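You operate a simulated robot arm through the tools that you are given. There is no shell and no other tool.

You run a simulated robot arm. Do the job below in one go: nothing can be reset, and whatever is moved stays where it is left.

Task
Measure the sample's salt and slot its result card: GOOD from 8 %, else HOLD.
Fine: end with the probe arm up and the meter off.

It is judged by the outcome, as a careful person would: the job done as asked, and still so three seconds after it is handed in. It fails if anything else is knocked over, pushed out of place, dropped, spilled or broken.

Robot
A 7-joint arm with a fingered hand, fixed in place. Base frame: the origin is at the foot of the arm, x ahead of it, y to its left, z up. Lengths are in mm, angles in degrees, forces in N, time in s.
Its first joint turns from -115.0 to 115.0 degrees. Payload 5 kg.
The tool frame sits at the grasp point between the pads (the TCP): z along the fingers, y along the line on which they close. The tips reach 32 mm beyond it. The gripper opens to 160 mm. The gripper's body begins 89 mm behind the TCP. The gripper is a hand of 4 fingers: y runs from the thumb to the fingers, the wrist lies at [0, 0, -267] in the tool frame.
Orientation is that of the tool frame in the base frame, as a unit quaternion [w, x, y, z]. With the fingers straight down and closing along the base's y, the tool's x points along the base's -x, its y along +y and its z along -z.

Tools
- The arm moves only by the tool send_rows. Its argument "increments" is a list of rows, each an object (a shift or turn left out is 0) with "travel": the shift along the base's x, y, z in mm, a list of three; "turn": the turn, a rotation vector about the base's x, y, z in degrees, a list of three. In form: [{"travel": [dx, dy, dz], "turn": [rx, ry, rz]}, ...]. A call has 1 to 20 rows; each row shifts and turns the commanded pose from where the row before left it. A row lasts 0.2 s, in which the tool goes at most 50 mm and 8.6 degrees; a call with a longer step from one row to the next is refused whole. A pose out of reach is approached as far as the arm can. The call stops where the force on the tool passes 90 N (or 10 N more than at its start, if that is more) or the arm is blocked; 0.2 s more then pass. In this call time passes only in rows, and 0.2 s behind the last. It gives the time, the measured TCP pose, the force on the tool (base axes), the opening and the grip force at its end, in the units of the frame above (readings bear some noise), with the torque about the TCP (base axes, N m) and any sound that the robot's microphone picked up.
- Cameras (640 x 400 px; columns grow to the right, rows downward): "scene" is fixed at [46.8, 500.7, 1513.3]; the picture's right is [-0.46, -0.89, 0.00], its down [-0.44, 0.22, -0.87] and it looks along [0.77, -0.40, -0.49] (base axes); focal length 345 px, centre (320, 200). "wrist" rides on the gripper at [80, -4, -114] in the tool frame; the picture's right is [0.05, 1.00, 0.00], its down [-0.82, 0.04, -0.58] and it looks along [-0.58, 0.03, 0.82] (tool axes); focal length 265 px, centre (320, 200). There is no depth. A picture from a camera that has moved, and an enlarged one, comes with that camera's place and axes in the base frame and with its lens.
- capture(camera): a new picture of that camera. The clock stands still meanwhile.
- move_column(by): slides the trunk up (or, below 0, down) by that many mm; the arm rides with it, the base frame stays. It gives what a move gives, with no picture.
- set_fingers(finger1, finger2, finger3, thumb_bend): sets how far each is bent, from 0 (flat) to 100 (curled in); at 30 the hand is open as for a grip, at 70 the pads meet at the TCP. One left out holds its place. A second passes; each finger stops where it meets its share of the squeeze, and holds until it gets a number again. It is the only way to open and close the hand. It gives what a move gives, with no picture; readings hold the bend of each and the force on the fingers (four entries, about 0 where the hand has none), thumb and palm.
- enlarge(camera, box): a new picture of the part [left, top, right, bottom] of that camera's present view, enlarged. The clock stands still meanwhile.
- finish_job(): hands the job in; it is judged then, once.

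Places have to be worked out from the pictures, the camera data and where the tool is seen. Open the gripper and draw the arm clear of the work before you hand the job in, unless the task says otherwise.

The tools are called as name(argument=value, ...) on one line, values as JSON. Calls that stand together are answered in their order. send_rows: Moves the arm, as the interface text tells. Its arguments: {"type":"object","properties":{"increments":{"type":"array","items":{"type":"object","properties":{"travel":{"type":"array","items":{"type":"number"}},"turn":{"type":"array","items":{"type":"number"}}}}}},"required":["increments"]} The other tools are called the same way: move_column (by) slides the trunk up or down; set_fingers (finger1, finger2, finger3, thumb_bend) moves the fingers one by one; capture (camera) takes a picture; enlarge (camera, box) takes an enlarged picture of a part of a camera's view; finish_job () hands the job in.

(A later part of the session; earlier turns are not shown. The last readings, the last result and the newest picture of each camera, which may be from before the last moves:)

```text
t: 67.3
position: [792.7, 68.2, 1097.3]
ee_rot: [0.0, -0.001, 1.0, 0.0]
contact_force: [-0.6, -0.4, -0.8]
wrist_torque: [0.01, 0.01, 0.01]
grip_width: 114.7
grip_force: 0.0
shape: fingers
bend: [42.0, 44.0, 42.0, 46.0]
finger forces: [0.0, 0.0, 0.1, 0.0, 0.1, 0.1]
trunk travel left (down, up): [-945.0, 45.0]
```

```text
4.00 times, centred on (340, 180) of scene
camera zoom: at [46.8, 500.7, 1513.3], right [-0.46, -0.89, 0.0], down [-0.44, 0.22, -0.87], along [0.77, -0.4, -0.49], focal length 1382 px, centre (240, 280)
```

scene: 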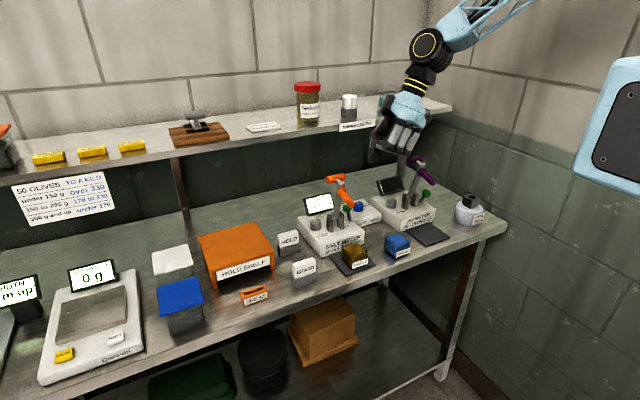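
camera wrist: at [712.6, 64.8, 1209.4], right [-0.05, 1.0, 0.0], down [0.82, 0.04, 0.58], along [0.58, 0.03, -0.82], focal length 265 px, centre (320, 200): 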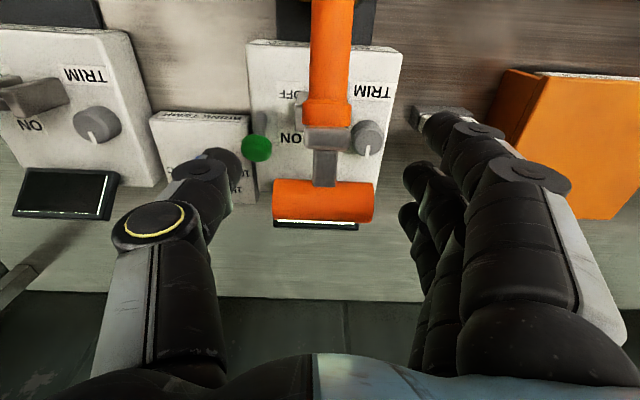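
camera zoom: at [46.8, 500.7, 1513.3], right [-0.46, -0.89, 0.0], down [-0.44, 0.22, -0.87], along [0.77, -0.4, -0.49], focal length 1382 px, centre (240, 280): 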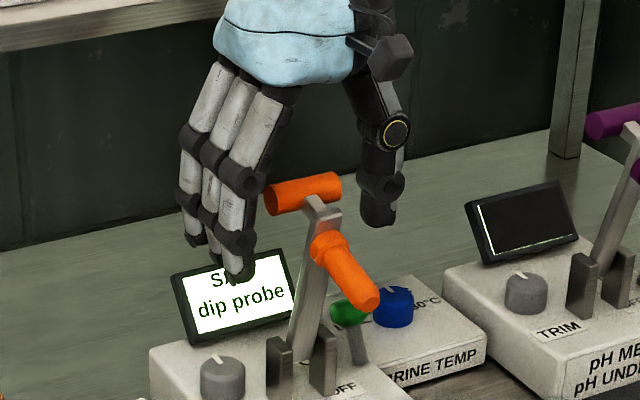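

The crossbar is centred between thumb and middle finger. I close these two on its ends.

set_fingers(finger1=40, finger2=68, finger3=40, thumb_bend=64)

capture(camera="wrist")

enlarge(camera="scene", box=[280, 130, 400, 230])

```text
t: 68.3
position: [793.9, 67.3, 1095.3]
ee_rot: [-0.001, -0.001, 1.0, 0.0]
contact_force: [-1.9, -7.9, -13.9]
wrist_torque: [0.15, 0.0, 0.03]
grip_width: 97.3
grip_force: 14.6
shape: fingers
bend: [40.0, 62.0, 40.0, 60.0]
finger forces: [0.0, 11.0, 0.0, 0.0, 18.3, 0.0]
trunk travel left (down, up): [-945.0, 45.0]
```

```text
taken
camera wrist: at [713.0, 63.6, 1208.5], right [-0.05, 1.0, 0.0], down [0.82, 0.04, 0.58], along [0.57, 0.03, -0.82], focal length 265 px, centre (320, 200)
```

wrist: 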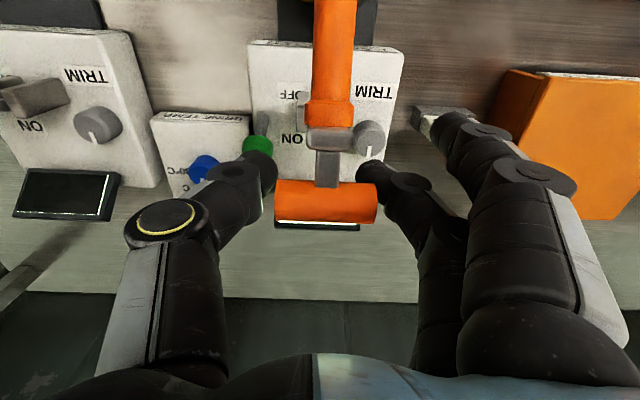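

```text
4.00 times, centred on (340, 180) of scene
camera zoom: at [46.8, 500.7, 1513.3], right [-0.46, -0.89, 0.0], down [-0.44, 0.22, -0.87], along [0.77, -0.4, -0.49], focal length 1382 px, centre (240, 280)
```

zoom: 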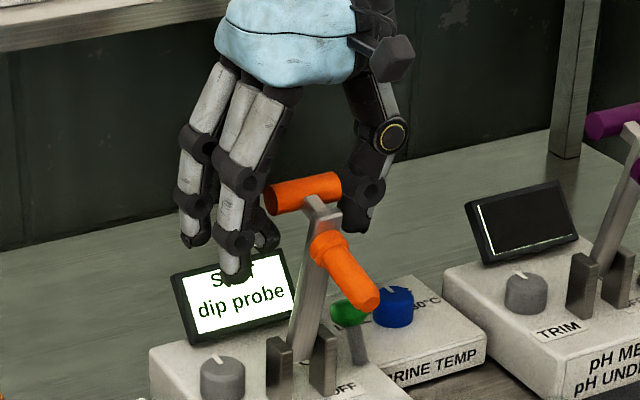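

The grip is on; thumb presses more and there is some vertical load. I relax it with a small shift (-1.5 in y, -2 in z).

send_rows(increments=[{"travel": [0, -1.5, -2]}, {"travel": [0, 0, 0]}])

```text
t: 68.9
position: [794.2, 66.6, 1095.4]
ee_rot: [0.0, -0.002, 1.0, 0.0]
contact_force: [-2.7, -4.5, -6.1]
wrist_torque: [0.15, 0.01, -0.04]
grip_width: 97.0
grip_force: 13.3
shape: fingers
bend: [40.0, 62.0, 40.0, 60.0]
finger forces: [0.0, 11.4, 0.1, 0.0, 15.9, 0.0]
trunk travel left (down, up): [-945.0, 45.0]
```

Loads are lower now. I start swinging the arm forward along its arc (pivot estimated near x 790, z 945, radius about 151), first about 10°.

send_rows(increments=[{"travel": [-6.6, 0, -0.2]}, {"travel": [-6.6, 0, -0.2]}, {"travel": [-6.6, 0, -0.7]}, {"travel": [-6.5, 0, -0.8]}, {"travel": [0, 0, 0]}])

enlarge(camera="scene", box=[280, 130, 400, 230])

```text
t: 70.1
position: [767.6, 67.6, 1092.2]
ee_rot: [0.0, -0.001, 1.0, -0.001]
contact_force: [2.2, -1.7, -1.7]
wrist_torque: [0.13, -0.12, -0.09]
grip_width: 96.2
grip_force: 12.8
shape: fingers
bend: [40.0, 63.0, 40.0, 61.0]
finger forces: [0.0, 12.2, 0.0, 0.0, 14.3, 0.0]
trunk travel left (down, up): [-945.0, 45.0]
```

```text
4.00 times, centred on (340, 180) of scene
camera zoom: at [46.8, 500.7, 1513.3], right [-0.46, -0.89, 0.0], down [-0.44, 0.22, -0.87], along [0.77, -0.4, -0.49], focal length 1382 px, centre (240, 280)
```

zoom: 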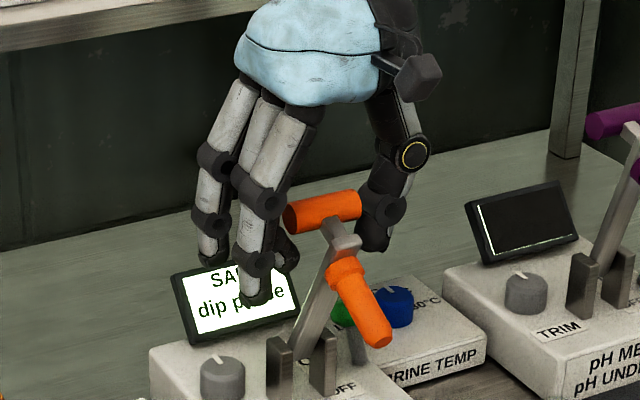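

The arm follows with little force. I continue along the arc to about 30°.

send_rows(increments=[{"travel": [-6.5, 0, -1.2]}, {"travel": [-6.4, 0, -1.4]}, {"travel": [-6.4, 0, -1.7]}, {"travel": [-6.3, 0, -2.0]}, {"travel": [-6.2, 0, -2.3]}, {"travel": [-6.0, 0, -2.6]}, {"travel": [-6.0, 0, -2.8]}, {"travel": [-5.8, 0, -3.0]}, {"travel": [0, 0, 0]}])

enlarge(camera="scene", box=[280, 140, 420, 270])

```text
t: 72.1
position: [718.9, 66.8, 1074.1]
ee_rot: [-0.001, -0.001, 1.0, -0.001]
contact_force: [6.3, -3.9, -11.2]
wrist_torque: [-0.06, -0.14, -0.03]
grip_width: 95.5
grip_force: 14.0
shape: fingers
bend: [40.0, 63.0, 40.0, 61.0]
finger forces: [0.0, 12.6, 0.0, 0.0, 16.1, 0.0]
trunk travel left (down, up): [-945.0, 45.0]
```

```text
3.08 times, centred on (350, 205) of scene
camera zoom: at [46.8, 500.7, 1513.3], right [-0.46, -0.89, 0.0], down [-0.44, 0.22, -0.87], along [0.77, -0.4, -0.49], focal length 1063 px, centre (228, 185)
```

zoom: 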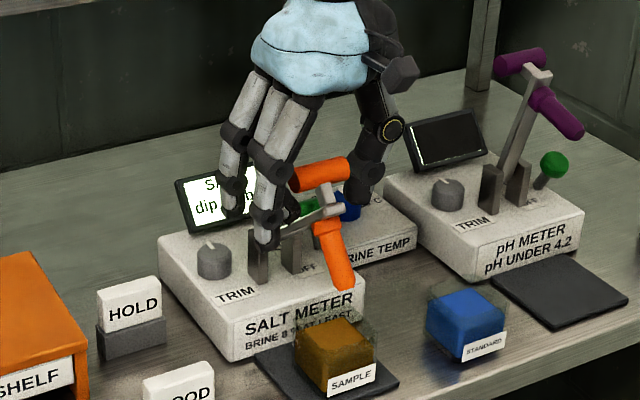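

The load shows my path is about 3 mm too far out from the pivot. I ease inward and then continue with a steeper descent.

send_rows(increments=[{"travel": [1.3, -0.8, -2.6]}, {"travel": [0, 0, 0]}])

```text
t: 72.7
position: [719.2, 65.9, 1073.0]
ee_rot: [0.0, -0.001, 1.0, 0.0]
contact_force: [-1.2, -1.2, 3.3]
wrist_torque: [-0.01, -0.09, -0.03]
grip_width: 95.3
grip_force: 13.7
shape: fingers
bend: [40.0, 63.0, 40.0, 61.0]
finger forces: [0.1, 12.6, 0.0, 0.0, 13.9, 0.0]
trunk travel left (down, up): [-945.0, 45.0]
```

Near-zero load there; a circle fit gives the pivot at about (793, 953), radius 141. I continue along this arc to about 47°.

send_rows(increments=[{"travel": [-5.2, 0, -3.2]}, {"travel": [-5.2, 0, -3.4]}, {"travel": [-4.8, 0, -3.8]}, {"travel": [-4.7, 0, -4.0]}, {"travel": [-4.5, 0, -4.2]}, {"travel": [-4.4, 0, -4.4]}, {"travel": [0, 0, 0]}])

enlarge(camera="scene", box=[280, 140, 420, 270])

capture(camera="wrist")

```text
t: 74.3
position: [690.9, 66.3, 1049.2]
ee_rot: [0.0, -0.001, 1.0, 0.0]
contact_force: [7.0, 0.1, -5.3]
wrist_torque: [0.02, -0.11, -0.04]
grip_width: 95.1
grip_force: 13.5
shape: fingers
bend: [40.0, 63.0, 40.0, 61.0]
finger forces: [0.0, 13.5, 0.0, 0.1, 13.3, 0.0]
trunk travel left (down, up): [-945.0, 45.0]
```

```text
3.08 times, centred on (350, 205) of scene
camera zoom: at [46.8, 500.7, 1513.3], right [-0.46, -0.89, 0.0], down [-0.44, 0.22, -0.87], along [0.77, -0.4, -0.49], focal length 1063 px, centre (228, 185)
```

zoom: 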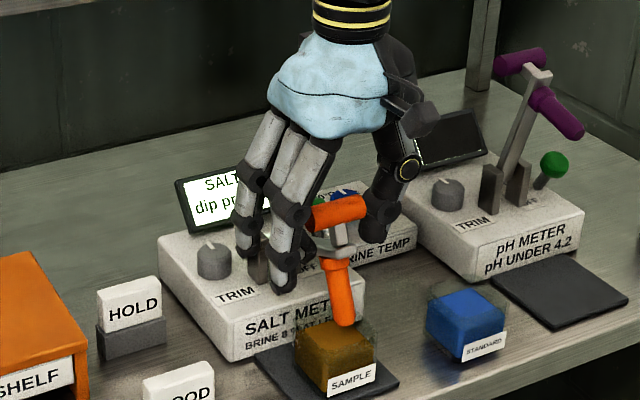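

```text
taken
camera wrist: at [610.2, 61.9, 1162.3], right [-0.05, 1.0, 0.0], down [0.82, 0.04, 0.58], along [0.58, 0.03, -0.82], focal length 265 px, centre (320, 200)
```

wrist: 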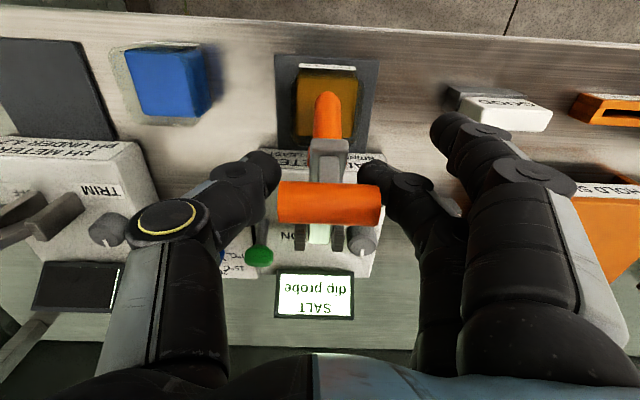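

The probe tip is near the sample's top now. I ease inward 2 mm and continue the arc to about 60°.

send_rows(increments=[{"travel": [1.5, 0, -1.4]}, {"travel": [-3.7, 0, -4.5]}, {"travel": [-3.7, 0, -4.8]}, {"travel": [-3.4, 0, -5.0]}, {"travel": [-3.3, 0, -5.1]}, {"travel": [0, 0, 0]}])

enlarge(camera="scene", box=[280, 160, 420, 280])

capture(camera="wrist")

```text
t: 75.7
position: [677.4, 65.7, 1028.4]
ee_rot: [-0.001, 0.0, 1.0, 0.0]
contact_force: [2.4, -2.0, -1.4]
wrist_torque: [0.02, -0.06, 0.03]
grip_width: 95.2
grip_force: 13.2
shape: fingers
bend: [40.0, 63.0, 40.0, 61.0]
finger forces: [0.0, 12.0, 0.1, 0.0, 13.8, 0.0]
trunk travel left (down, up): [-945.0, 45.0]
```

```text
3.33 times, centred on (350, 220) of scene
camera zoom: at [46.8, 500.7, 1513.3], right [-0.46, -0.89, 0.0], down [-0.44, 0.22, -0.87], along [0.77, -0.4, -0.49], focal length 1151 px, centre (220, 133)
```

zoom: 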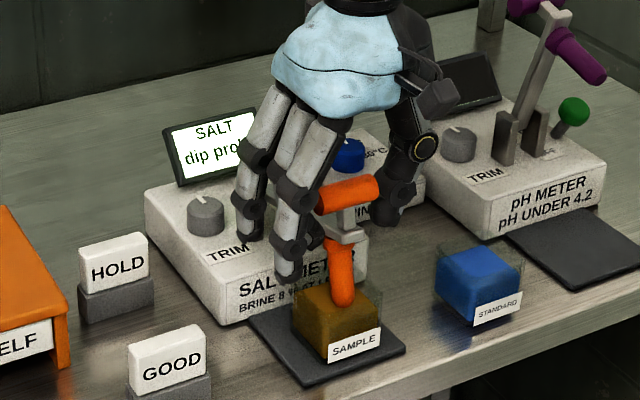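

```text
taken
camera wrist: at [596.5, 62.1, 1141.6], right [-0.05, 1.0, 0.0], down [0.82, 0.04, 0.58], along [0.58, 0.03, -0.82], focal length 265 px, centre (320, 200)
```

wrist: 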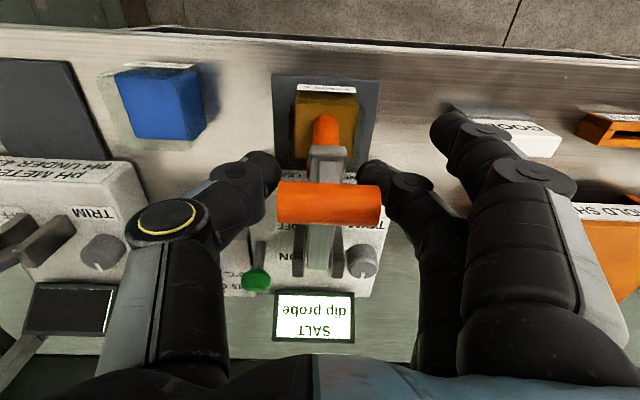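

Low load and on track. I continue 5° at a time.

send_rows(increments=[{"travel": [-2.9, 0, -5.2]}, {"travel": [-2.9, 0, -5.4]}, {"travel": [0, 0, 0]}])

enlarge(camera="scene", box=[280, 160, 420, 280])

```text
t: 76.5
position: [672.0, 66.1, 1018.5]
ee_rot: [0.0, -0.001, 1.0, 0.0]
contact_force: [2.9, -1.9, -2.4]
wrist_torque: [0.03, -0.09, 0.0]
grip_width: 95.2
grip_force: 12.6
shape: fingers
bend: [40.0, 63.0, 40.0, 61.0]
finger forces: [0.0, 11.8, 0.0, 0.0, 13.2, 0.1]
trunk travel left (down, up): [-945.0, 45.0]
```

```text
3.33 times, centred on (350, 220) of scene
camera zoom: at [46.8, 500.7, 1513.3], right [-0.46, -0.89, 0.0], down [-0.44, 0.22, -0.87], along [0.77, -0.4, -0.49], focal length 1151 px, centre (220, 133)
```

zoom: 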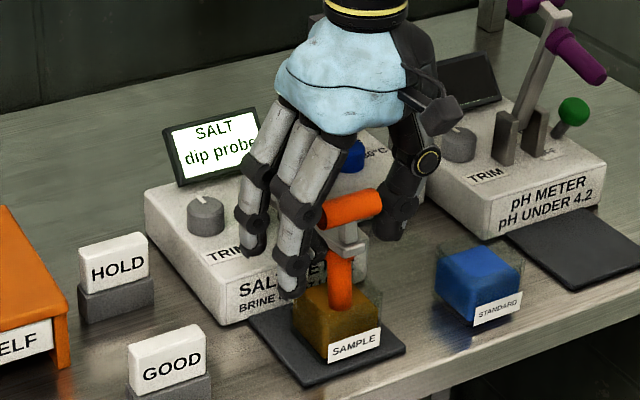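

send_rows(increments=[{"travel": [-2.5, 0, -5.5]}, {"travel": [-2.4, 0, -5.6]}, {"travel": [0, 0, 0]}])

enlarge(camera="scene", box=[280, 160, 420, 280])

```text
t: 77.3
position: [666.2, 66.2, 1006.8]
ee_rot: [0.0, -0.001, 1.0, 0.0]
contact_force: [6.7, -0.3, -2.1]
wrist_torque: [0.0, -0.11, -0.01]
grip_width: 94.5
grip_force: 12.8
shape: fingers
bend: [40.0, 63.0, 40.0, 61.0]
finger forces: [0.1, 12.5, 0.0, 0.1, 12.8, 0.0]
trunk travel left (down, up): [-945.0, 45.0]
```

```text
3.33 times, centred on (350, 220) of scene
camera zoom: at [46.8, 500.7, 1513.3], right [-0.46, -0.89, 0.0], down [-0.44, 0.22, -0.87], along [0.77, -0.4, -0.49], focal length 1151 px, centre (220, 133)
```

zoom: 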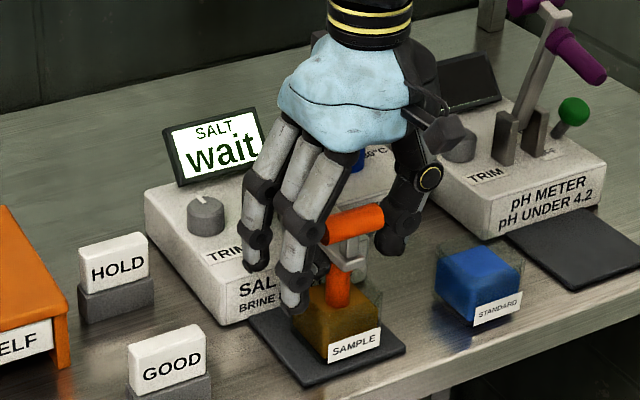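

The meter shows "wait": the probe is dipped. I hold still and let it settle.

send_rows(increments=[{"travel": [0.8, 0, -0.5]}, {"travel": [0, 0, 0]}, {"travel": [0, 0, 0]}, {"travel": [0, 0, 0]}, {"travel": [0, 0, 0]}, {"travel": [0, 0, 0]}, {"travel": [0, 0, 0]}, {"travel": [0, 0, 0]}, {"travel": [0, 0, 0]}, {"travel": [0, 0, 0]}, {"travel": [0, 0, 0]}, {"travel": [0, 0, 0]}, {"travel": [0, 0, 0]}, {"travel": [0, 0, 0]}, {"travel": [0, 0, 0]}, {"travel": [0, 0, 0]}, {"travel": [0, 0, 0]}, {"travel": [0, 0, 0]}])

enlarge(camera="scene", box=[290, 185, 370, 225])

capture(camera="wrist")

```text
t: 81.1
position: [666.4, 67.0, 1006.5]
ee_rot: [0.0, -0.001, 1.0, 0.0]
contact_force: [0.1, 0.5, -0.8]
wrist_torque: [0.05, -0.07, 0.0]
grip_width: 94.8
grip_force: 12.4
shape: fingers
bend: [40.0, 63.0, 40.0, 61.0]
finger forces: [0.1, 12.7, 0.1, 0.0, 12.7, 0.1]
trunk travel left (down, up): [-945.0, 45.0]
```

```text
8.00 times, centred on (330, 205) of scene
camera zoom: at [46.8, 500.7, 1513.3], right [-0.46, -0.89, 0.0], down [-0.44, 0.22, -0.87], along [0.77, -0.4, -0.49], focal length 2763 px, centre (240, 160)
```

zoom: 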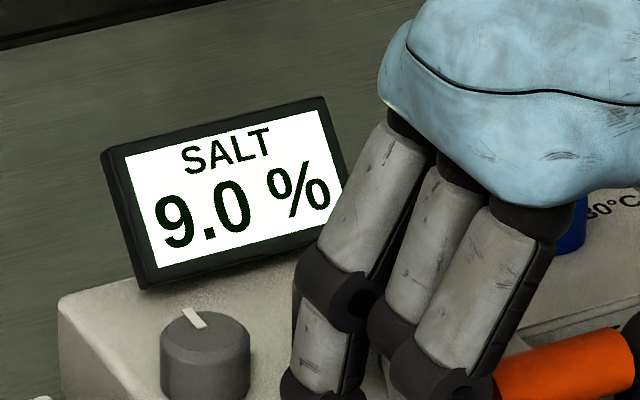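

```text
taken
camera wrist: at [586.4, 61.9, 1119.3], right [-0.05, 1.0, 0.0], down [0.82, 0.04, 0.58], along [0.58, 0.03, -0.82], focal length 265 px, centre (320, 200)
```

wrist: 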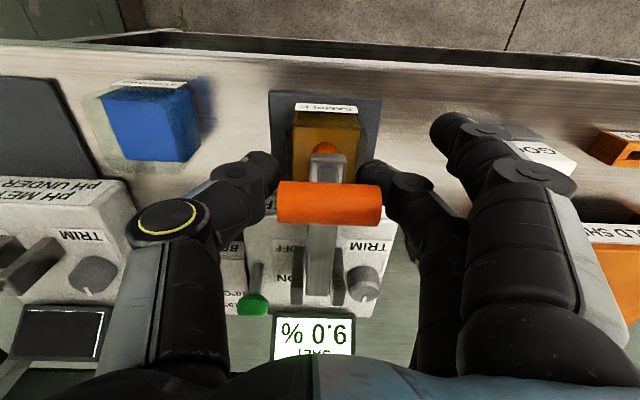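

The meter reads 9.0 % with the dial matching the 20 °C brine. I hold two more seconds to confirm that it is steady.

send_rows(increments=[{"travel": [0, 0, 0]}, {"travel": [0, 0, 0]}, {"travel": [0, 0, 0]}, {"travel": [0, 0, 0]}, {"travel": [0, 0, 0]}, {"travel": [0, 0, 0]}, {"travel": [0, 0, 0]}, {"travel": [0, 0, 0]}, {"travel": [0, 0, 0]}, {"travel": [0, 0, 0]}, {"travel": [0, 0, 0]}, {"travel": [0, 0, 0]}])

enlarge(camera="scene", box=[290, 185, 370, 235])

enlarge(camera="wrist", box=[240, 230, 400, 360])

enlarge(camera="wrist", box=[0, 150, 140, 320])

```text
t: 83.7
position: [667.1, 65.6, 1006.5]
ee_rot: [0.001, -0.001, 1.0, 0.0]
contact_force: [0.4, 0.7, -0.8]
wrist_torque: [0.08, -0.12, 0.0]
grip_width: 94.6
grip_force: 12.6
shape: fingers
bend: [40.0, 63.0, 40.0, 61.0]
finger forces: [0.1, 12.7, 0.0, 0.1, 12.6, 0.0]
trunk travel left (down, up): [-945.0, 45.0]
```

```text
8.00 times, centred on (330, 210) of scene
camera zoom: at [46.8, 500.7, 1513.3], right [-0.46, -0.89, 0.0], down [-0.44, 0.22, -0.87], along [0.77, -0.4, -0.49], focal length 2763 px, centre (240, 120)
```

zoom: 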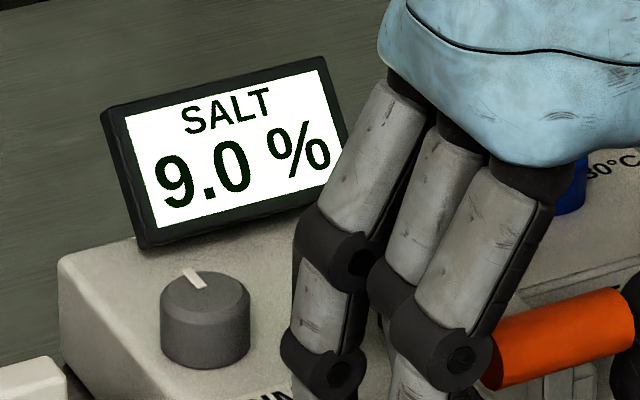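

```text
3.08 times, centred on (320, 295) of wrist
camera zoom: at [586.4, 61.9, 1119.3], right [-0.05, 1.0, 0.0], down [0.82, 0.04, 0.58], along [0.58, 0.03, -0.82], focal length 817 px, centre (320, -92)
```

zoom: 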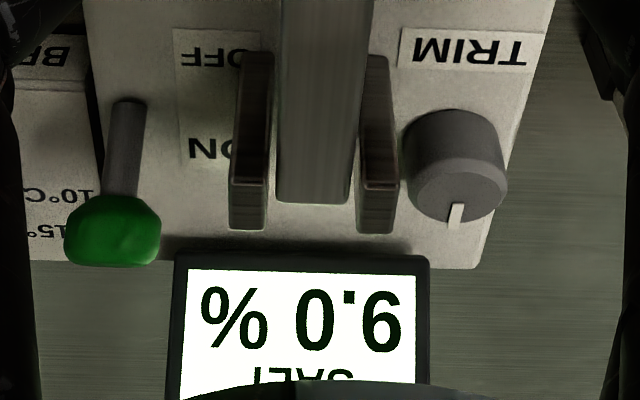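

```text
2.35 times, centred on (70, 235) of wrist
camera zoom: at [586.4, 61.9, 1119.3], right [-0.05, 1.0, 0.0], down [0.82, 0.04, 0.58], along [0.58, 0.03, -0.82], focal length 624 px, centre (908, 118)
```

zoom: 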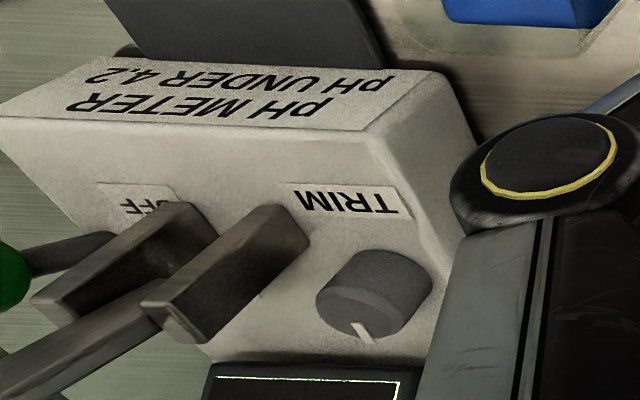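

Steady at 9.0 %, so the result is GOOD (trim is neutral, dial at 20 °C). I now swing the arm back up along the same arc, still holding the crossbar.

send_rows(increments=[{"travel": [2.7, 0, 5.7]}, {"travel": [2.7, 0, 5.6]}, {"travel": [2.9, 0, 5.4]}, {"travel": [2.9, 0, 5.2]}, {"travel": [3.3, 0, 5.1]}, {"travel": [3.4, 0, 5.0]}, {"travel": [3.7, 0, 4.7]}, {"travel": [3.8, 0, 4.6]}, {"travel": [0, 0, 0]}])

enlarge(camera="scene", box=[280, 140, 420, 270])

```text
t: 85.7
position: [693.1, 66.3, 1049.0]
ee_rot: [0.0, 0.0, 1.0, 0.0]
contact_force: [-3.1, -3.0, 1.4]
wrist_torque: [0.05, 0.1, 0.02]
grip_width: 94.5
grip_force: 13.0
shape: fingers
bend: [40.0, 63.0, 40.0, 62.0]
finger forces: [0.1, 11.3, 0.0, 0.0, 13.3, 0.0]
trunk travel left (down, up): [-945.0, 45.0]
```

```text
3.08 times, centred on (350, 205) of scene
camera zoom: at [46.8, 500.7, 1513.3], right [-0.46, -0.89, 0.0], down [-0.44, 0.22, -0.87], along [0.77, -0.4, -0.49], focal length 1063 px, centre (228, 185)
```

zoom: 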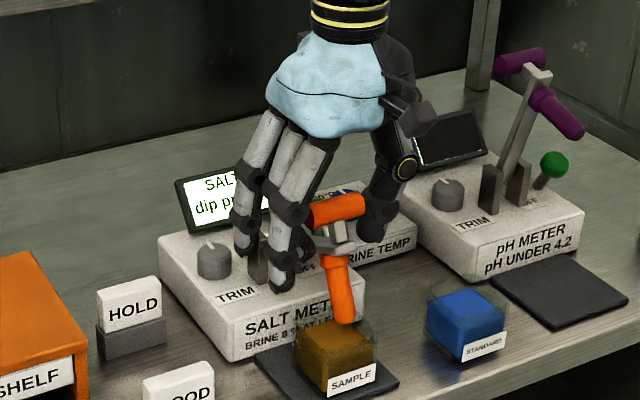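

Going up smoothly. I continue the arc up to about 20° from upright.

send_rows(increments=[{"travel": [4.1, 0, 4.5]}, {"travel": [4.2, 0, 4.4]}, {"travel": [4.5, 0, 4.1]}, {"travel": [4.6, 0, 3.9]}, {"travel": [4.8, 0, 3.7]}, {"travel": [4.9, 0, 3.5]}, {"travel": [5.1, 0, 3.2]}, {"travel": [5.2, 0, 3.1]}, {"travel": [5.4, 0, 2.8]}, {"travel": [5.4, 0, 2.6]}, {"travel": [0, 0, 0]}])

```text
t: 88.1
position: [740.8, 66.4, 1083.1]
ee_rot: [0.001, -0.001, 1.0, 0.0]
contact_force: [0.6, -1.2, -6.6]
wrist_torque: [0.01, 0.13, -0.05]
grip_width: 94.7
grip_force: 12.7
shape: fingers
bend: [40.0, 63.0, 40.0, 62.0]
finger forces: [0.0, 11.6, 0.0, 0.0, 13.5, 0.0]
trunk travel left (down, up): [-945.0, 45.0]
```

send_rows(increments=[{"travel": [5.6, 0, 1.3]}, {"travel": [5.7, 0, 2.0]}, {"travel": [5.8, 0, 1.8]}, {"travel": [5.8, 0, 1.6]}, {"travel": [5.9, 0, 1.3]}, {"travel": [5.9, 0, 1.1]}, {"travel": [6.0, 0, 0.8]}, {"travel": [6.0, 0, 0.6]}, {"travel": [0, 0, 0]}])

enlarge(camera="scene", box=[280, 130, 420, 260])

```text
t: 90.1
position: [787.4, 65.3, 1093.9]
ee_rot: [-0.001, -0.001, 1.0, 0.0]
contact_force: [0.6, 0.3, -13.3]
wrist_torque: [-0.04, 0.11, 0.0]
grip_width: 94.7
grip_force: 13.7
shape: fingers
bend: [40.0, 63.0, 40.0, 61.0]
finger forces: [0.0, 13.0, 0.1, 0.0, 13.8, 0.0]
trunk travel left (down, up): [-945.0, 45.0]
```

```text
3.08 times, centred on (350, 195) of scene
camera zoom: at [46.8, 500.7, 1513.3], right [-0.46, -0.89, 0.0], down [-0.44, 0.22, -0.87], along [0.77, -0.4, -0.49], focal length 1063 px, centre (228, 215)
```

zoom: 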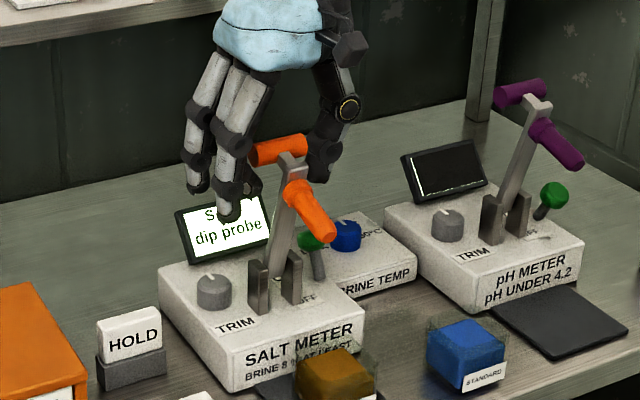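

The arm is nearly upright. I ease down 2.5 mm and push the last few millimetres to its rest.

send_rows(increments=[{"travel": [2, 0, -2.5]}, {"travel": [2.5, 0, 0]}, {"travel": [2.5, 0, 0]}, {"travel": [0, 0, 0]}])

capture(camera="wrist")

```text
t: 91.1
position: [792.1, 66.5, 1092.2]
ee_rot: [-0.001, -0.001, 1.0, 0.0]
contact_force: [-17.4, -1.0, 2.1]
wrist_torque: [0.0, 0.07, 0.03]
grip_width: 94.7
grip_force: 13.8
shape: fingers
bend: [40.0, 63.0, 40.0, 61.0]
finger forces: [0.0, 13.1, 0.0, 0.1, 14.7, 0.0]
trunk travel left (down, up): [-945.0, 45.0]
```

```text
taken
camera wrist: at [711.8, 62.0, 1205.4], right [-0.05, 1.0, 0.0], down [0.82, 0.04, 0.58], along [0.58, 0.03, -0.82], focal length 265 px, centre (320, 200)
```

wrist: 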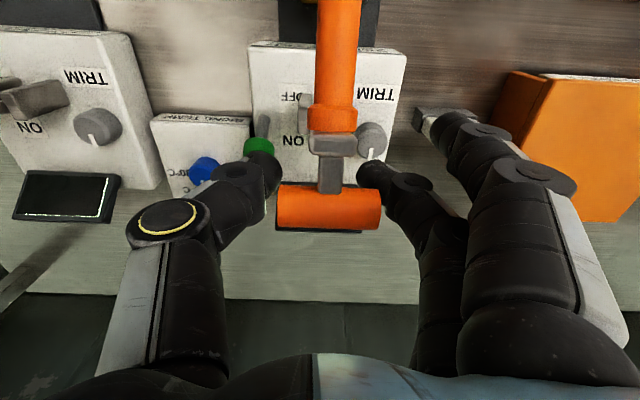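

It has reached its stop (17 N). I back off 2 mm and release the crossbar.

send_rows(increments=[{"travel": [-2, 0, 0]}, {"travel": [0, 0, 0]}])

set_fingers(finger1=40, finger2=42, finger3=40, thumb_bend=44)

enlarge(camera="scene", box=[280, 130, 420, 260])

capture(camera="wrist")

```text
t: 91.7
position: [791.5, 66.5, 1092.4]
ee_rot: [0.0, -0.002, 1.0, 0.0]
contact_force: [-12.1, -2.3, 0.2]
wrist_torque: [0.02, 0.06, 0.04]
grip_width: 94.8
grip_force: 13.4
shape: fingers
bend: [40.0, 63.0, 40.0, 61.0]
finger forces: [0.0, 12.8, 0.0, 0.0, 14.7, 0.0]
trunk travel left (down, up): [-945.0, 45.0]
```

```text
t: 92.7
position: [793.1, 66.6, 1092.4]
ee_rot: [0.001, -0.001, 1.0, 0.0]
contact_force: [-0.8, -0.7, -0.2]
wrist_torque: [-0.01, -0.01, 0.01]
grip_width: 122.5
grip_force: 0.0
shape: fingers
bend: [40.0, 42.0, 40.0, 44.0]
finger forces: [0.0, 0.0, 0.0, 0.0, 0.0, 0.1]
trunk travel left (down, up): [-945.0, 45.0]
```

```text
3.08 times, centred on (350, 195) of scene
camera zoom: at [46.8, 500.7, 1513.3], right [-0.46, -0.89, 0.0], down [-0.44, 0.22, -0.87], along [0.77, -0.4, -0.49], focal length 1063 px, centre (228, 215)
```

zoom: 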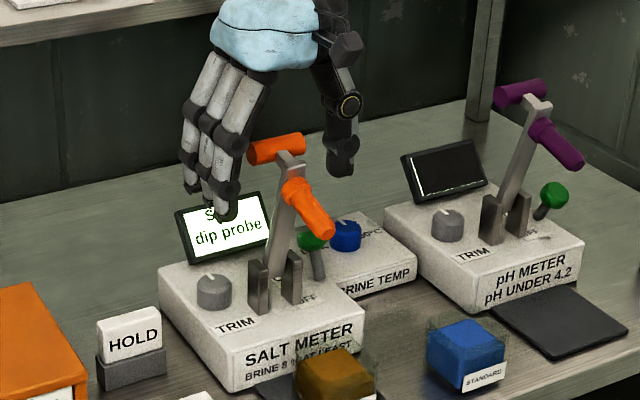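

```text
taken
camera wrist: at [712.2, 62.3, 1204.9], right [-0.05, 1.0, 0.0], down [0.82, 0.04, 0.58], along [0.58, 0.03, -0.82], focal length 265 px, centre (320, 200)
```

wrist: 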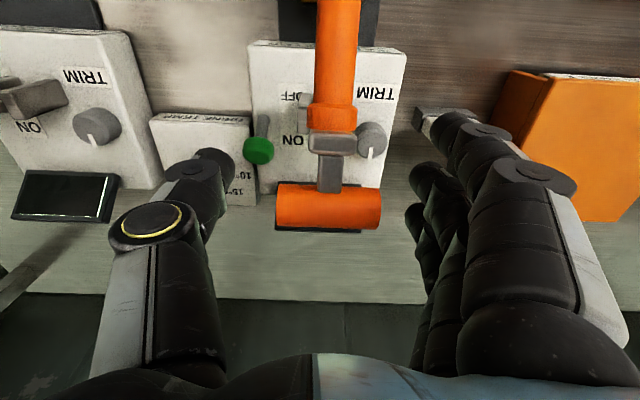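

The arm stays up and the display says "dip probe" again. I lift away, back off, and turn the hand again to the thumb-poking pose to switch the meter off (knob now near (825, 8, 967)).

send_rows(increments=[{"travel": [0, 0, 20]}, {"travel": [0, 0, 45]}, {"travel": [0, 0, 45]}, {"travel": [0, 0, 45]}, {"travel": [-30, -10, 0], "turn": [0, 0, 8.2]}, {"travel": [-30, -10, 0], "turn": [0, 0, 8.2]}, {"travel": [-30, -10, 0], "turn": [0, 0, 8.2]}, {"travel": [0, -10, 0], "turn": [0, 0, 8.2]}, {"travel": [0, -10, 0], "turn": [0, 0, 8.2]}, {"travel": [0, -10, 0], "turn": [0, 0, 8.2]}, {"travel": [0, -10, 0], "turn": [0, 0, 8.2]}, {"travel": [0, -10, 0], "turn": [0, 0, 8.2]}, {"travel": [0, -10, 0], "turn": [0, 0, 8.2]}, {"travel": [0, 0, 0], "turn": [0, 0, 8.2]}, {"travel": [0, 0, 0], "turn": [0, 0, 8.0]}, {"travel": [0, 0, 0], "turn": [8.3, 0, 0]}, {"travel": [0, 0, 0], "turn": [8.3, 0, 0]}, {"travel": [0, 0, 0], "turn": [8.4, 0, 0]}])

set_fingers(finger1=100, finger2=100, finger3=100, thumb_bend=62)

capture(camera="scene")

capture(camera="wrist")

```text
t: 96.5
position: [702.3, -27.7, 1247.2]
ee_rot: [-0.154, 0.691, -0.69, -0.155]
contact_force: [0.0, -0.9, 0.1]
wrist_torque: [0.1, 0.03, 0.0]
grip_width: 122.6
grip_force: 0.0
shape: fingers
bend: [40.0, 42.0, 40.0, 44.0]
finger forces: [0.1, 0.1, 0.0, 0.0, 0.0, 0.0]
trunk travel left (down, up): [-945.0, 45.0]
```

```text
t: 97.5
position: [702.3, -24.9, 1247.7]
ee_rot: [-0.153, 0.691, -0.69, -0.154]
contact_force: [0.1, -1.1, -0.3]
wrist_torque: [0.02, 0.0, -0.01]
grip_width: 54.3
grip_force: 0.0
shape: fingers
bend: [100.0, 100.0, 100.0, 62.0]
finger forces: [0.0, 0.0, 0.0, 0.1, 0.1, 0.1]
trunk travel left (down, up): [-945.0, 45.0]
```

```text
taken
```

scene: 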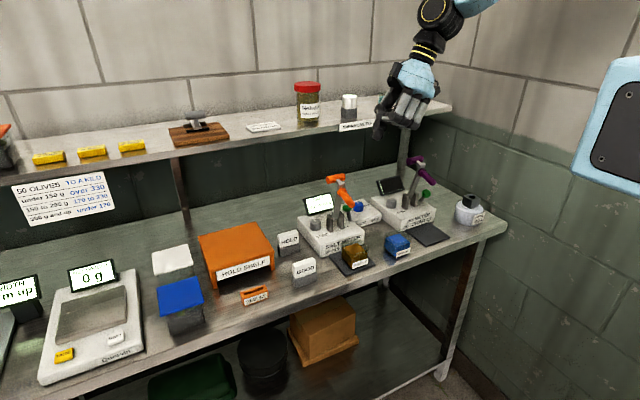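

```text
taken
camera wrist: at [706.9, -145.1, 1315.3], right [-1.0, -0.05, -0.02], down [-0.04, 0.5, 0.87], along [-0.03, 0.87, -0.5], focal length 265 px, centre (320, 200)
```

wrist: 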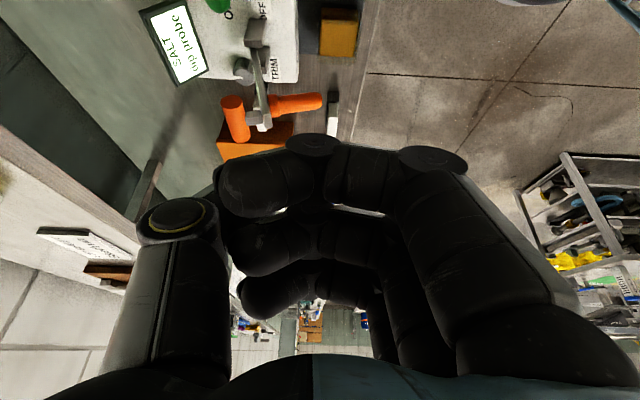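

The hand is in the poking pose. I go over to x 800, descend until the thumb tip is just above the knob height, then check before going behind it.

send_rows(increments=[{"travel": [33, 7, 0]}, {"travel": [33, 7, 0]}, {"travel": [32, 7, 0]}, {"travel": [0, 0, -45]}, {"travel": [0, 0, -45]}, {"travel": [0, 0, -45]}, {"travel": [0, 0, -45]}, {"travel": [0, 0, 0]}])

capture(camera="wrist")

enlarge(camera="scene", box=[300, 130, 430, 240])

```text
t: 99.3
position: [800.2, -5.2, 1067.0]
ee_rot: [-0.154, 0.691, -0.69, -0.152]
contact_force: [0.1, -0.6, 0.0]
wrist_torque: [-0.01, 0.01, 0.01]
grip_width: 54.4
grip_force: 0.1
shape: fingers
bend: [100.0, 100.0, 100.0, 62.0]
finger forces: [0.0, 0.0, 0.0, 0.0, 0.1, 0.0]
trunk travel left (down, up): [-945.0, 45.0]
```

```text
taken
camera wrist: at [804.4, -124.5, 1135.7], right [-1.0, -0.05, -0.02], down [-0.04, 0.5, 0.87], along [-0.03, 0.87, -0.5], focal length 265 px, centre (320, 200)
```

wrist: 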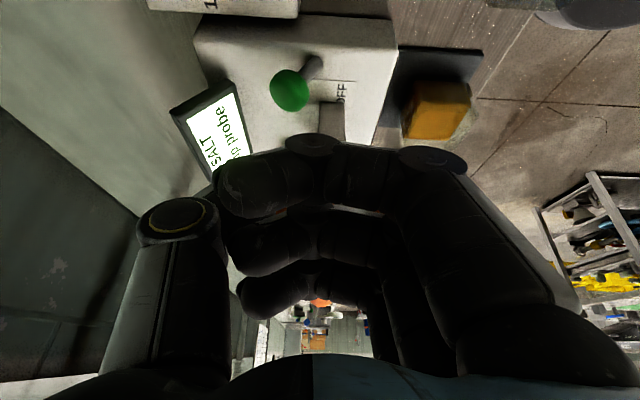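

```text
3.64 times, centred on (365, 185) of scene
camera zoom: at [46.8, 500.7, 1513.3], right [-0.46, -0.89, 0.0], down [-0.44, 0.22, -0.87], along [0.77, -0.4, -0.49], focal length 1256 px, centre (156, 254)
```

zoom: 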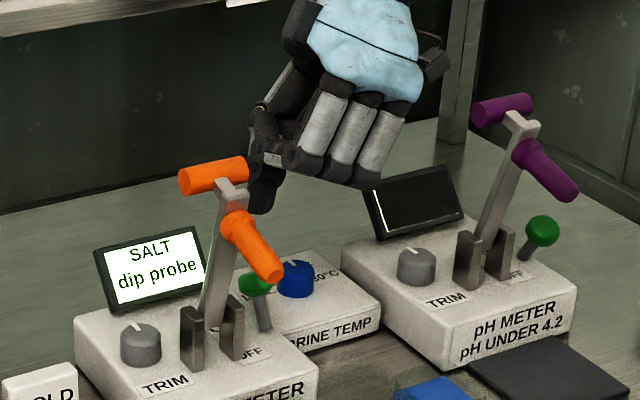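

The knob is at about (823, 6, 967) in the wrist view. I move the thumb to behind it (TCP x 823) and go down beside the display, checking before pulling.

send_rows(increments=[{"travel": [12, 3, 0]}, {"travel": [11, 2, 0]}, {"travel": [0, 0, -20]}, {"travel": [0, 0, -20]}, {"travel": [0, 0, 0]}])

capture(camera="wrist")

enlarge(camera="scene", box=[310, 160, 400, 235])

```text
t: 100.5
position: [823.9, 1.7, 1025.8]
ee_rot: [-0.153, 0.691, -0.69, -0.153]
contact_force: [0.7, -0.7, -0.1]
wrist_torque: [0.01, 0.03, -0.03]
grip_width: 54.2
grip_force: 0.1
shape: fingers
bend: [100.0, 100.0, 100.0, 62.0]
finger forces: [0.0, 0.0, 0.1, 0.0, 0.0, 0.0]
trunk travel left (down, up): [-945.0, 45.0]
```

```text
taken
camera wrist: at [827.9, -119.8, 1095.2], right [-1.0, -0.05, -0.02], down [-0.04, 0.49, 0.87], along [-0.03, 0.87, -0.5], focal length 265 px, centre (320, 200)
```

wrist: 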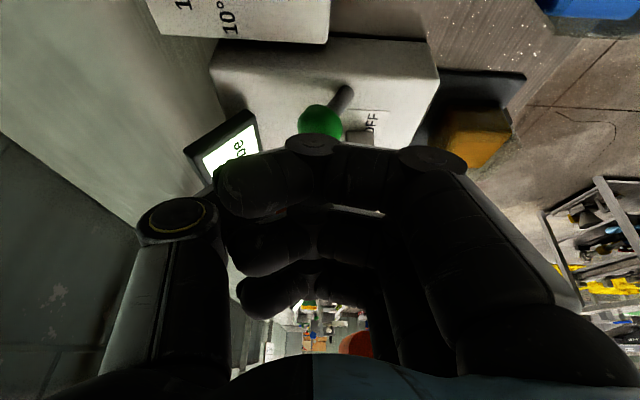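

```text
5.33 times, centred on (355, 198) of scene
camera zoom: at [46.8, 500.7, 1513.3], right [-0.46, -0.89, 0.0], down [-0.44, 0.22, -0.87], along [0.77, -0.4, -0.49], focal length 1842 px, centre (133, 213)
```

zoom: 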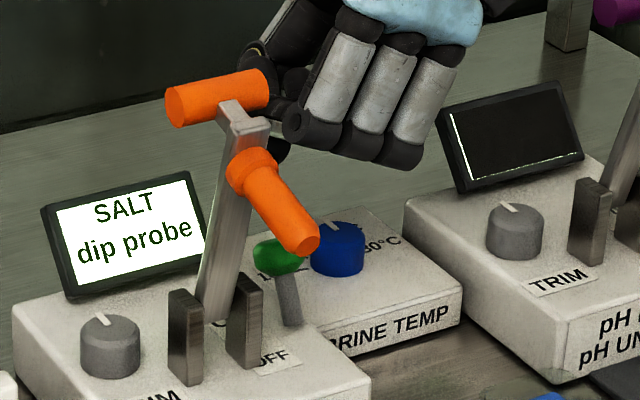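

No contact. I lower the rest of the way so the thumb stands behind the knob.

send_rows(increments=[{"travel": [0, 0, -15]}, {"travel": [0, 0, -12]}, {"travel": [0, 0, -12]}, {"travel": [0, 0, 0]}])

enlarge(camera="scene", box=[310, 160, 400, 235])

capture(camera="wrist")

```text
t: 101.5
position: [824.1, 1.0, 987.3]
ee_rot: [-0.153, 0.692, -0.689, -0.154]
contact_force: [1.3, 0.1, -0.8]
wrist_torque: [0.0, 0.0, 0.01]
grip_width: 54.0
grip_force: 0.0
shape: fingers
bend: [100.0, 100.0, 100.0, 62.0]
finger forces: [0.1, 0.1, 0.0, 0.2, 0.0, 0.0]
trunk travel left (down, up): [-945.0, 45.0]
```

```text
5.33 times, centred on (355, 198) of scene
camera zoom: at [46.8, 500.7, 1513.3], right [-0.46, -0.89, 0.0], down [-0.44, 0.22, -0.87], along [0.77, -0.4, -0.49], focal length 1842 px, centre (133, 213)
```

zoom: 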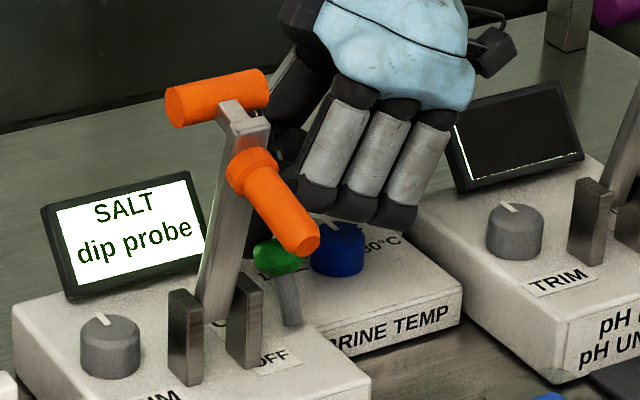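

```text
taken
camera wrist: at [827.6, -119.0, 1056.8], right [-1.0, -0.05, -0.02], down [-0.04, 0.5, 0.87], along [-0.03, 0.87, -0.5], focal length 265 px, centre (320, 200)
```

wrist: 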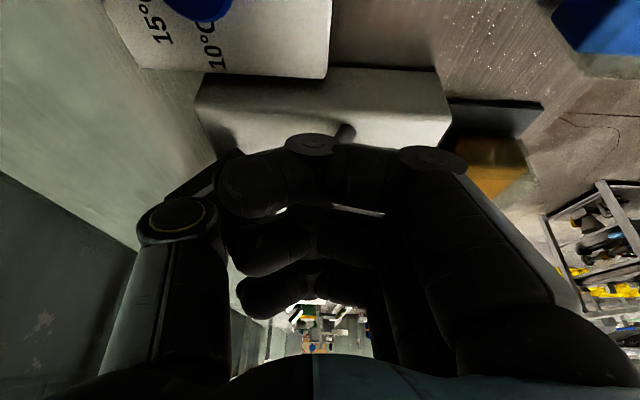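

The thumb tip is behind the knob now. I pull toward -x in steps and watch the display and lever.

send_rows(increments=[{"travel": [-8, 0, 0]}, {"travel": [-8, 0, 0]}, {"travel": [-8, 0, 0]}, {"travel": [-6, 0, 0]}, {"travel": [-6, 0, 0]}, {"travel": [0, 0, 0]}])

enlarge(camera="scene", box=[310, 160, 400, 235])

```text
t: 102.9
position: [787.6, 1.4, 988.5]
ee_rot: [-0.153, 0.691, -0.69, -0.153]
contact_force: [-0.6, -0.4, 0.3]
wrist_torque: [0.0, 0.01, 0.02]
grip_width: 54.4
grip_force: 0.0
shape: fingers
bend: [100.0, 100.0, 100.0, 62.0]
finger forces: [0.0, 0.0, 0.0, 0.0, 0.0, 0.0]
trunk travel left (down, up): [-945.0, 45.0]
```

```text
5.33 times, centred on (355, 198) of scene
camera zoom: at [46.8, 500.7, 1513.3], right [-0.46, -0.89, 0.0], down [-0.44, 0.22, -0.87], along [0.77, -0.4, -0.49], focal length 1842 px, centre (133, 213)
```

zoom: 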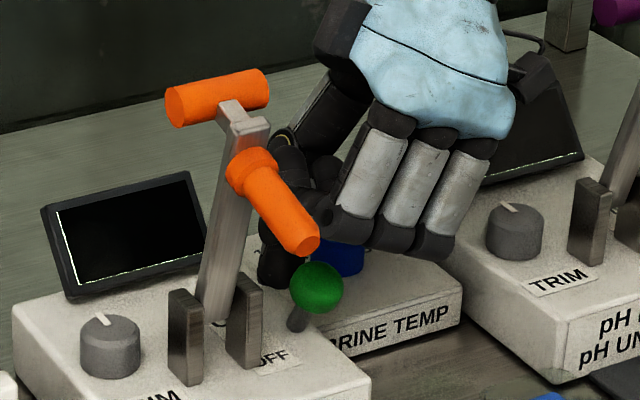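

The display is dark and the lever is back at its original OFF place. I shift slightly away and rise straight up.

send_rows(increments=[{"travel": [3, -10, 0]}, {"travel": [0, -5, 30]}, {"travel": [0, 0, 45]}, {"travel": [0, 0, 45]}, {"travel": [0, 0, 45]}, {"travel": [-20, 0, 45]}, {"travel": [-30, 0, 20]}])

capture(camera="scene")

enlarge(camera="scene", box=[225, 220, 345, 310])

```text
t: 104.5
position: [738.1, -12.1, 1218.1]
ee_rot: [-0.153, 0.691, -0.69, -0.153]
contact_force: [-0.7, 0.4, 0.2]
wrist_torque: [0.0, -0.02, 0.0]
grip_width: 54.3
grip_force: 0.1
shape: fingers
bend: [100.0, 100.0, 100.0, 62.0]
finger forces: [0.0, 0.1, 0.0, 0.1, 0.0, 0.0]
trunk travel left (down, up): [-945.0, 45.0]
```

```text
taken
```

scene: 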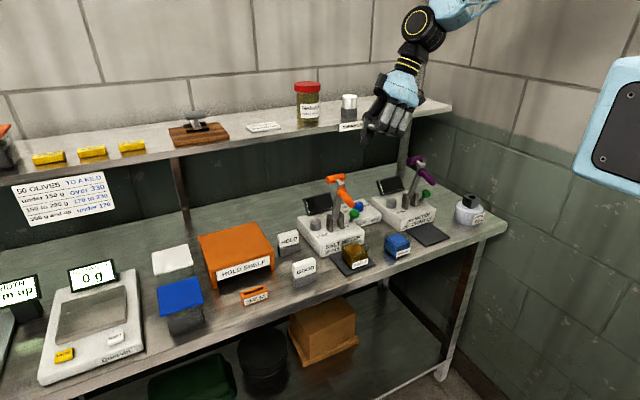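

```text
4.44 times, centred on (285, 265) of scene
camera zoom: at [46.8, 500.7, 1513.3], right [-0.46, -0.89, 0.0], down [-0.44, 0.22, -0.87], along [0.77, -0.4, -0.49], focal length 1535 px, centre (476, -89)
```

zoom: 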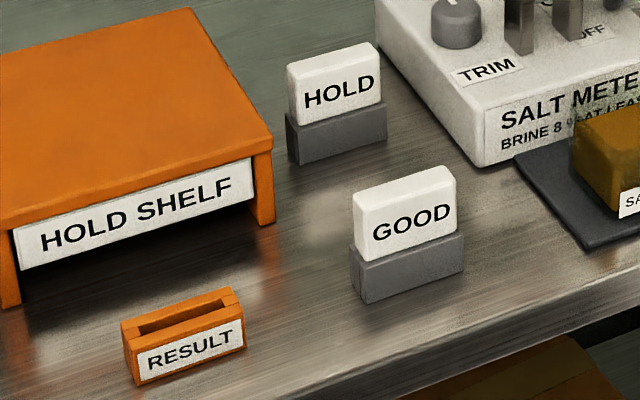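

Everything there is as it should be (meter off, arm up). Now the GOOD card: I straighten the hand and move over toward the cards for a closer look.

send_rows(increments=[{"travel": [-10, 20, 10], "turn": [-8.3, 0, 0]}, {"travel": [-10, 25, 0], "turn": [-8.3, 0, 0]}, {"travel": [-10, 25, 0], "turn": [-8.4, 0, 0]}, {"travel": [-10, 35, 0]}, {"travel": [-10, 35, 0]}, {"travel": [-10, 20, 0]}, {"travel": [0, 0, -30]}, {"travel": [0, 0, 0]}])

set_fingers(finger1=50, finger2=50, finger3=50, thumb_bend=54)

capture(camera="wrist")

enlarge(camera="wrist", box=[240, 90, 420, 260])

```text
t: 106.3
position: [678.2, 148.5, 1197.7]
ee_rot: [-0.001, 0.708, -0.706, 0.0]
contact_force: [-0.3, 0.5, 1.3]
wrist_torque: [0.04, -0.03, -0.02]
grip_width: 54.4
grip_force: 0.0
shape: fingers
bend: [100.0, 100.0, 100.0, 62.0]
finger forces: [0.0, 0.0, 0.0, 0.0, 0.1, 0.1]
trunk travel left (down, up): [-945.0, 45.0]
```

```text
t: 107.3
position: [679.4, 147.3, 1197.1]
ee_rot: [-0.001, 0.708, -0.706, 0.0]
contact_force: [0.5, 0.0, 0.0]
wrist_torque: [0.01, 0.02, 0.0]
grip_width: 82.7
grip_force: 0.0
shape: fingers
bend: [50.0, 50.0, 50.0, 54.0]
finger forces: [0.1, 0.1, 0.1, 0.0, 0.0, 0.0]
trunk travel left (down, up): [-945.0, 45.0]
```

```text
taken
camera wrist: at [683.8, 68.0, 1310.3], right [-1.0, -0.05, 0.0], down [-0.04, 0.82, 0.58], along [-0.03, 0.58, -0.82], focal length 265 px, centre (320, 200)
```

wrist: 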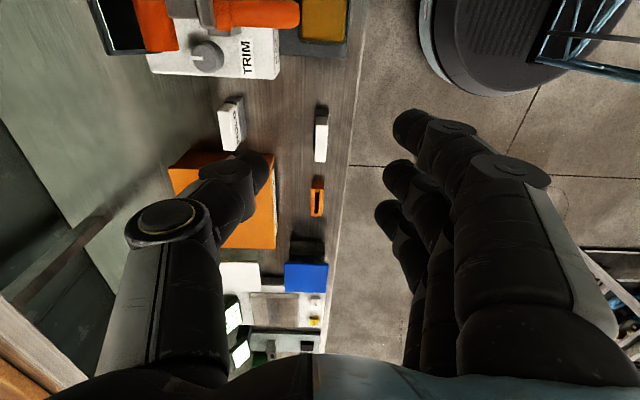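

```text
2.35 times, centred on (330, 175) of wrist
camera zoom: at [683.8, 68.0, 1310.3], right [-1.0, -0.05, 0.0], down [-0.04, 0.82, 0.58], along [-0.03, 0.58, -0.82], focal length 624 px, centre (296, 259)
```

zoom: 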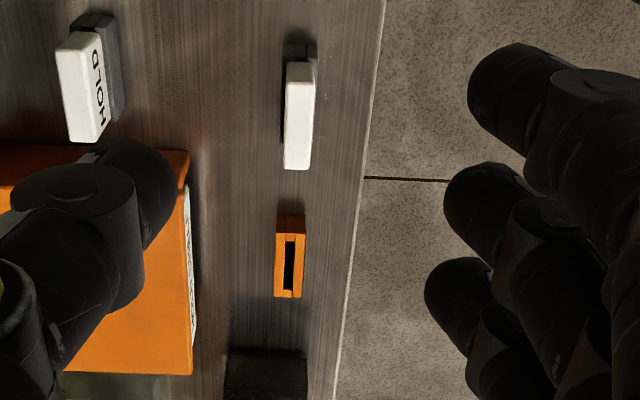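

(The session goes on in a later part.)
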